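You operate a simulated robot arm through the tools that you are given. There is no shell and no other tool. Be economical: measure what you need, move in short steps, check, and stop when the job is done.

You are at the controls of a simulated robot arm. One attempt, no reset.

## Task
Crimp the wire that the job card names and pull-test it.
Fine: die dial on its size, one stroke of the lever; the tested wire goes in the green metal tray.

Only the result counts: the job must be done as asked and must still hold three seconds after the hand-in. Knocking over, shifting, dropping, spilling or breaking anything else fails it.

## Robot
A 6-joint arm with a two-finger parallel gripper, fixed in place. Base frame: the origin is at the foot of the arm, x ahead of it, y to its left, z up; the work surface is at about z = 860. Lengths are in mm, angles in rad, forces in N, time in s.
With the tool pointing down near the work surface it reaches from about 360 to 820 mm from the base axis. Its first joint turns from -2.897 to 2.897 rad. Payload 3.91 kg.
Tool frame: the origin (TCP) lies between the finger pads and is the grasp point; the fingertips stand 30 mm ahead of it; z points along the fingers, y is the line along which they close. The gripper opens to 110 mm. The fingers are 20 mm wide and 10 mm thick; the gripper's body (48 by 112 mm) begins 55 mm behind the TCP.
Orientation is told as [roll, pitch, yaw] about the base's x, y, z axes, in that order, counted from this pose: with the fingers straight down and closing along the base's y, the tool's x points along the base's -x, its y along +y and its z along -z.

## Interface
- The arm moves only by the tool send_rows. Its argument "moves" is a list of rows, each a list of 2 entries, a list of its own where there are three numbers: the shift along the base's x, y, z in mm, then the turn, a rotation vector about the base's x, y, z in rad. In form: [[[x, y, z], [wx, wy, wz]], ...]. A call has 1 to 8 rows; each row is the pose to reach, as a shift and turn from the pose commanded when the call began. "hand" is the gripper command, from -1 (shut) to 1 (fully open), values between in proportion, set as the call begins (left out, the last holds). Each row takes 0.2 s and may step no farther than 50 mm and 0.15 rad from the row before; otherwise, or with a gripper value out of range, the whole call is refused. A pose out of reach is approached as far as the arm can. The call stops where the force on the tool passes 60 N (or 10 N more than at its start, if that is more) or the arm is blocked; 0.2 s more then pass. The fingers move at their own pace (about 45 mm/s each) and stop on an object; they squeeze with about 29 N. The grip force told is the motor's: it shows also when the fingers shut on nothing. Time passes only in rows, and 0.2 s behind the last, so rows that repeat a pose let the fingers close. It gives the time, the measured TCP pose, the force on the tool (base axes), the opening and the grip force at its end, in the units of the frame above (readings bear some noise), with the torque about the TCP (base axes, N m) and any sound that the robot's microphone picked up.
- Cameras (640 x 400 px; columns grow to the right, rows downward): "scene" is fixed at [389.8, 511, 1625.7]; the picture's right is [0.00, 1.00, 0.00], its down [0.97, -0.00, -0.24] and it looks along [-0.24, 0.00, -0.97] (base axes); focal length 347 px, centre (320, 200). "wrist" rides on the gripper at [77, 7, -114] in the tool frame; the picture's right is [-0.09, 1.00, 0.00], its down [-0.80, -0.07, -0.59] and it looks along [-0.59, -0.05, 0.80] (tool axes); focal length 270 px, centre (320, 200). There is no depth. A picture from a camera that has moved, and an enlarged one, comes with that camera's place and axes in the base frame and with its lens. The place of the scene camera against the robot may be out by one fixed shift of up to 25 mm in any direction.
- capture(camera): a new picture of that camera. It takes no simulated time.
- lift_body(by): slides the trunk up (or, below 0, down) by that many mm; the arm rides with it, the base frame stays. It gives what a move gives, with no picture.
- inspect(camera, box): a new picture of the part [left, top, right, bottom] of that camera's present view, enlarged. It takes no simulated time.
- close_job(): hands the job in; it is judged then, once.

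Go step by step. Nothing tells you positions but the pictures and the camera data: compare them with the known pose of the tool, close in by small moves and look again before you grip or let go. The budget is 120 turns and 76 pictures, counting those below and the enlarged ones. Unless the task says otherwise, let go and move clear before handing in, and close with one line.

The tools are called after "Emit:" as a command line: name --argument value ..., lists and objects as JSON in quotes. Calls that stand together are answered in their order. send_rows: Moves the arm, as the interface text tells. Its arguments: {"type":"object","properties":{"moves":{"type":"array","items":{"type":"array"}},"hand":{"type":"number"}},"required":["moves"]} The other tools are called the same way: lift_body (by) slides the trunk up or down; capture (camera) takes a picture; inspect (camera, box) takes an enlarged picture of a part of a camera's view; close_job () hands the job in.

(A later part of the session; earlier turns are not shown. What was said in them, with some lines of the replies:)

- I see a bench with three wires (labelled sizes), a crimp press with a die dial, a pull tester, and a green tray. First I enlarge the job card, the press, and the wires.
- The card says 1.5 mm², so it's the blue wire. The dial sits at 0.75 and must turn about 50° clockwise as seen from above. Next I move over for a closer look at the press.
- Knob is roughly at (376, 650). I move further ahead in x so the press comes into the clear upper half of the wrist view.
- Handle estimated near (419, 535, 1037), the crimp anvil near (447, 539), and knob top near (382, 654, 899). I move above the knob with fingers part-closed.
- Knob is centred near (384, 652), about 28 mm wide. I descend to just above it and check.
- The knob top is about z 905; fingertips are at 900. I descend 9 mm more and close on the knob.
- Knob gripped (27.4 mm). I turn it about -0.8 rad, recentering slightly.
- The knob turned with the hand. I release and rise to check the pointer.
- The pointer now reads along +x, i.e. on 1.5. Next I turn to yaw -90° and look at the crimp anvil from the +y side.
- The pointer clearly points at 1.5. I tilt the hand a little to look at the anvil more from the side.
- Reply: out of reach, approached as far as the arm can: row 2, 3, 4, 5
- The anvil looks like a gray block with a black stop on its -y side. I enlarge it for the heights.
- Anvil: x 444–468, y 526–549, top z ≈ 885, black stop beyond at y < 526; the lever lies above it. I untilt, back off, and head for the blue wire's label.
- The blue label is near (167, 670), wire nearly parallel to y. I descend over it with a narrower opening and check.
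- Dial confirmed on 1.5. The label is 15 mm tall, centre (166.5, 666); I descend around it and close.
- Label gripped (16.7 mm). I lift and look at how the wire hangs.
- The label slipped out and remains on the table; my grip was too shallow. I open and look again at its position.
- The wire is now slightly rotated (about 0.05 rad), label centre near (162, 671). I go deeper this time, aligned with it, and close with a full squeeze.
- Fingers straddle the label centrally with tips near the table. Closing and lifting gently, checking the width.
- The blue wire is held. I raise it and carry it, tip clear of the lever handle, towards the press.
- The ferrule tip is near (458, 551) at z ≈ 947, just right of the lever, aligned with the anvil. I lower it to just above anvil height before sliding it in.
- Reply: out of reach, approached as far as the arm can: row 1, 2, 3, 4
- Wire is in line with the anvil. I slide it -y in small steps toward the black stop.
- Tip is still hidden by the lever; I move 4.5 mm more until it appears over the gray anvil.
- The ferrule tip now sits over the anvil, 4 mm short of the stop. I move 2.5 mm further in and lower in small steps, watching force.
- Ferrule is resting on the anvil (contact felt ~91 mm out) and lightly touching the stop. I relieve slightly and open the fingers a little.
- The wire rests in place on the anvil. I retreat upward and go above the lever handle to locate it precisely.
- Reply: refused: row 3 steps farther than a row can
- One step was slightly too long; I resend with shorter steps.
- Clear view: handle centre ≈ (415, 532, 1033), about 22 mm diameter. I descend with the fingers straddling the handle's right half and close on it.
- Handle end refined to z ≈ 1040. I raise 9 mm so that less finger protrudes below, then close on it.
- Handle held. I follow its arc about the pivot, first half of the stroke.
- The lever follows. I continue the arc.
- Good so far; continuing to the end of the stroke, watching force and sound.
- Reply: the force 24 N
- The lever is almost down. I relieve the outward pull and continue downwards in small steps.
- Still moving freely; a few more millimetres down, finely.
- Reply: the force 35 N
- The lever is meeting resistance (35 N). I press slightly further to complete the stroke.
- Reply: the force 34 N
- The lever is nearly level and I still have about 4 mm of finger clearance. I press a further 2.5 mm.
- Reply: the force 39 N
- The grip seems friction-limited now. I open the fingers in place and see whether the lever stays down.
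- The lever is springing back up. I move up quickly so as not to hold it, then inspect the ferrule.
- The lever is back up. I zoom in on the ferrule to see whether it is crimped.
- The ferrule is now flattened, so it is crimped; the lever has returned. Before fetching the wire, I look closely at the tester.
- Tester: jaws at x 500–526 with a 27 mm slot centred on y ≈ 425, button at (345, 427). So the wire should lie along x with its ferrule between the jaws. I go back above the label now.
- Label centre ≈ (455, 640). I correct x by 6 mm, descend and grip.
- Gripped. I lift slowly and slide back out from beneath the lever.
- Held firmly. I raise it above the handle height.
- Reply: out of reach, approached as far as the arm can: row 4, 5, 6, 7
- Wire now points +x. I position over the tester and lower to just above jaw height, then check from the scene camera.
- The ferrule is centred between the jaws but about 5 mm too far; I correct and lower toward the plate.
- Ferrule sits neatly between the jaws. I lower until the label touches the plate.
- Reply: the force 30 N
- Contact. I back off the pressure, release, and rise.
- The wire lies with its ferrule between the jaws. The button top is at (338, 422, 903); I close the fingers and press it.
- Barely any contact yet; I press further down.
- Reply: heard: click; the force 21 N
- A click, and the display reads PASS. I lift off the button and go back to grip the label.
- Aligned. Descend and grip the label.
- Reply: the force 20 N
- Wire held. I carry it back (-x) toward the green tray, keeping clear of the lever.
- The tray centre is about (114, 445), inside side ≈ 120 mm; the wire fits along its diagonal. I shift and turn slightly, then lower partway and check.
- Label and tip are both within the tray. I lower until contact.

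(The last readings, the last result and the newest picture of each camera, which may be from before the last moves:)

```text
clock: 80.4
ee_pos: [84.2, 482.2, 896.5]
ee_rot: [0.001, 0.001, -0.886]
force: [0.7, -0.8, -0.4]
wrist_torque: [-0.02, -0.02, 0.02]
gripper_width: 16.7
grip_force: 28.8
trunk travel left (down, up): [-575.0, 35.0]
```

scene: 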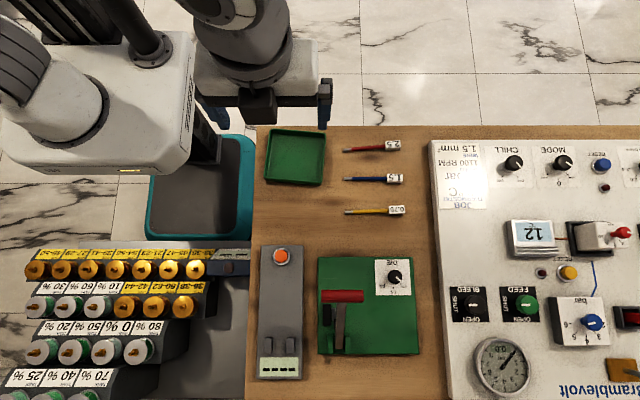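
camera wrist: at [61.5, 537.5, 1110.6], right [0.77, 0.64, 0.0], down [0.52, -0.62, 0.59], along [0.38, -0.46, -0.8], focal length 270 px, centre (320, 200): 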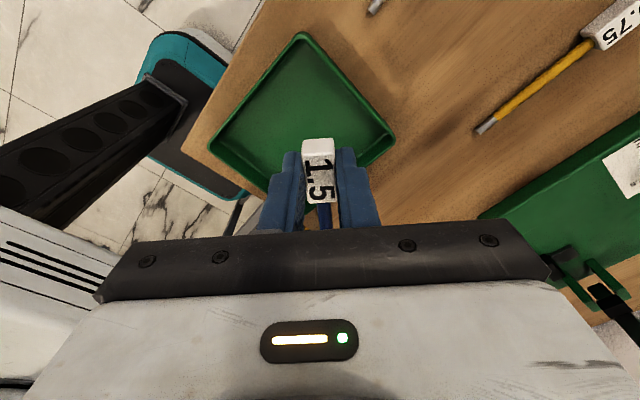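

No contact yet but the label is within a couple of millimetres of the floor. I go 1.5 mm further and open slightly.

Emit:
send_rows --moves '[[[0, 0, -1.5], [0, 0, 0]], [[0, 0, -1.5], [0, 0, 0]]]'

Emit:
send_rows --moves '[[[0, 0, 0], [0, 0, 0]], [[0, 0, 0], [0, 0, 0]], [[0, 0, 0], [0, 0, 0]]]' --hand -0.5

Emit:
inspect --camera "wrist" --box '[160, 20, 480, 240]'

```text
clock: 81.0
ee_pos: [84.8, 481.1, 895.8]
ee_rot: [0.0, 0.0, -0.886]
force: [-0.4, 0.5, -0.9]
wrist_torque: [0.01, 0.03, -0.01]
gripper_width: 16.6
grip_force: 29.5
trunk travel left (down, up): [-575.0, 35.0]
```

```text
clock: 81.8
ee_pos: [83.5, 481.7, 894.3]
ee_rot: [0.0, 0.0, -0.887]
force: [0.4, -0.4, -0.2]
wrist_torque: [0.05, 0.01, 0.02]
gripper_width: 27.6
grip_force: 0.0
trunk travel left (down, up): [-575.0, 35.0]
```

```text
1.82 times, centred on (320, 130) of wrist
camera zoom: at [41.8, 547.0, 1010.3], right [0.83, 0.56, 0.0], down [0.45, -0.67, 0.59], along [0.33, -0.49, -0.8], focal length 491 px, centre (320, 327)
```

zoom: 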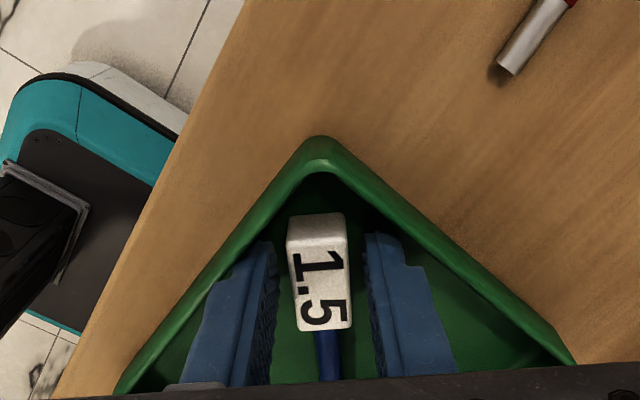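

Released inside the tray with no contact with the rim. I rise straight up and verify everything.

Emit:
send_rows --moves '[[[0, 0, 10], [0, 0, 0]], [[0, 0, 25], [0, 0, 0]], [[0, 0, 60], [0, 0, 0]], [[0, 0, 105], [0, 0, 0]], [[0, 0, 150], [0, 0, 0]], [[0, 45, 160], [0, 0, 0]], [[0, 90, 165], [0, 0, 0]], [[0, 90, 165], [0, 0, 0]]]'

Emit:
capture --camera "scene"

Emit:
inspect --camera "scene" --box '[250, 110, 370, 210]'

```text
clock: 83.6
ee_pos: [84.2, 572.5, 1063.6]
ee_rot: [0.0, 0.0, -0.887]
force: [-0.2, 0.2, -0.2]
wrist_torque: [0.02, -0.01, 0.03]
gripper_width: 27.5
grip_force: 0.1
trunk travel left (down, up): [-575.0, 35.0]
```

```text
6 pictures are left
```

scene: 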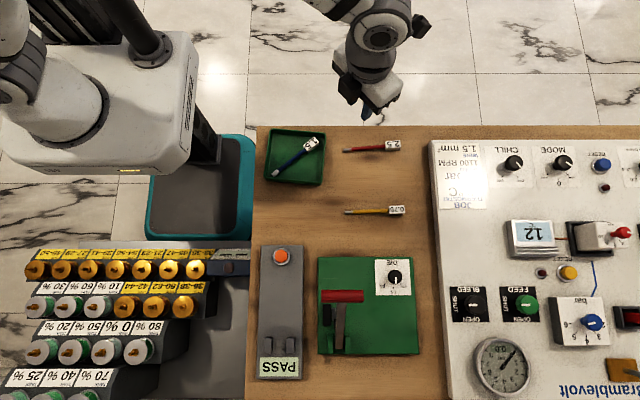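

```text
4.00 times, centred on (310, 160) of scene
camera zoom: at [389.8, 511.0, 1625.7], right [0.0, 1.0, 0.0], down [0.97, 0.0, -0.24], along [-0.24, 0.0, -0.97], focal length 1387 px, centre (360, 360)
```

zoom: 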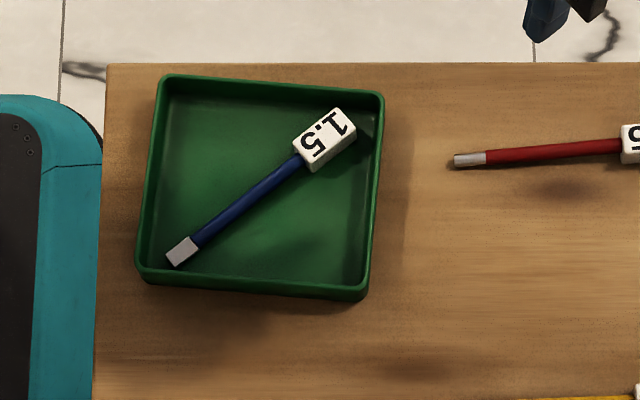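

The crimped blue wire lies flat in the green tray, the tester shows PASS, the dial is on 1.5, and everything else is undisturbed. Handing in.

Emit:
close_job

```text
The job is handed in.
```

The 1.5 mm² (blue) wire is crimped with the die dial on 1.5 and one stroke of the lever. It tested PASS on the pull tester and now lies in the green tray. On my first try at picking it up, the label slipped from a shallow grip and the wire turned slightly on the bench; the second grip held.
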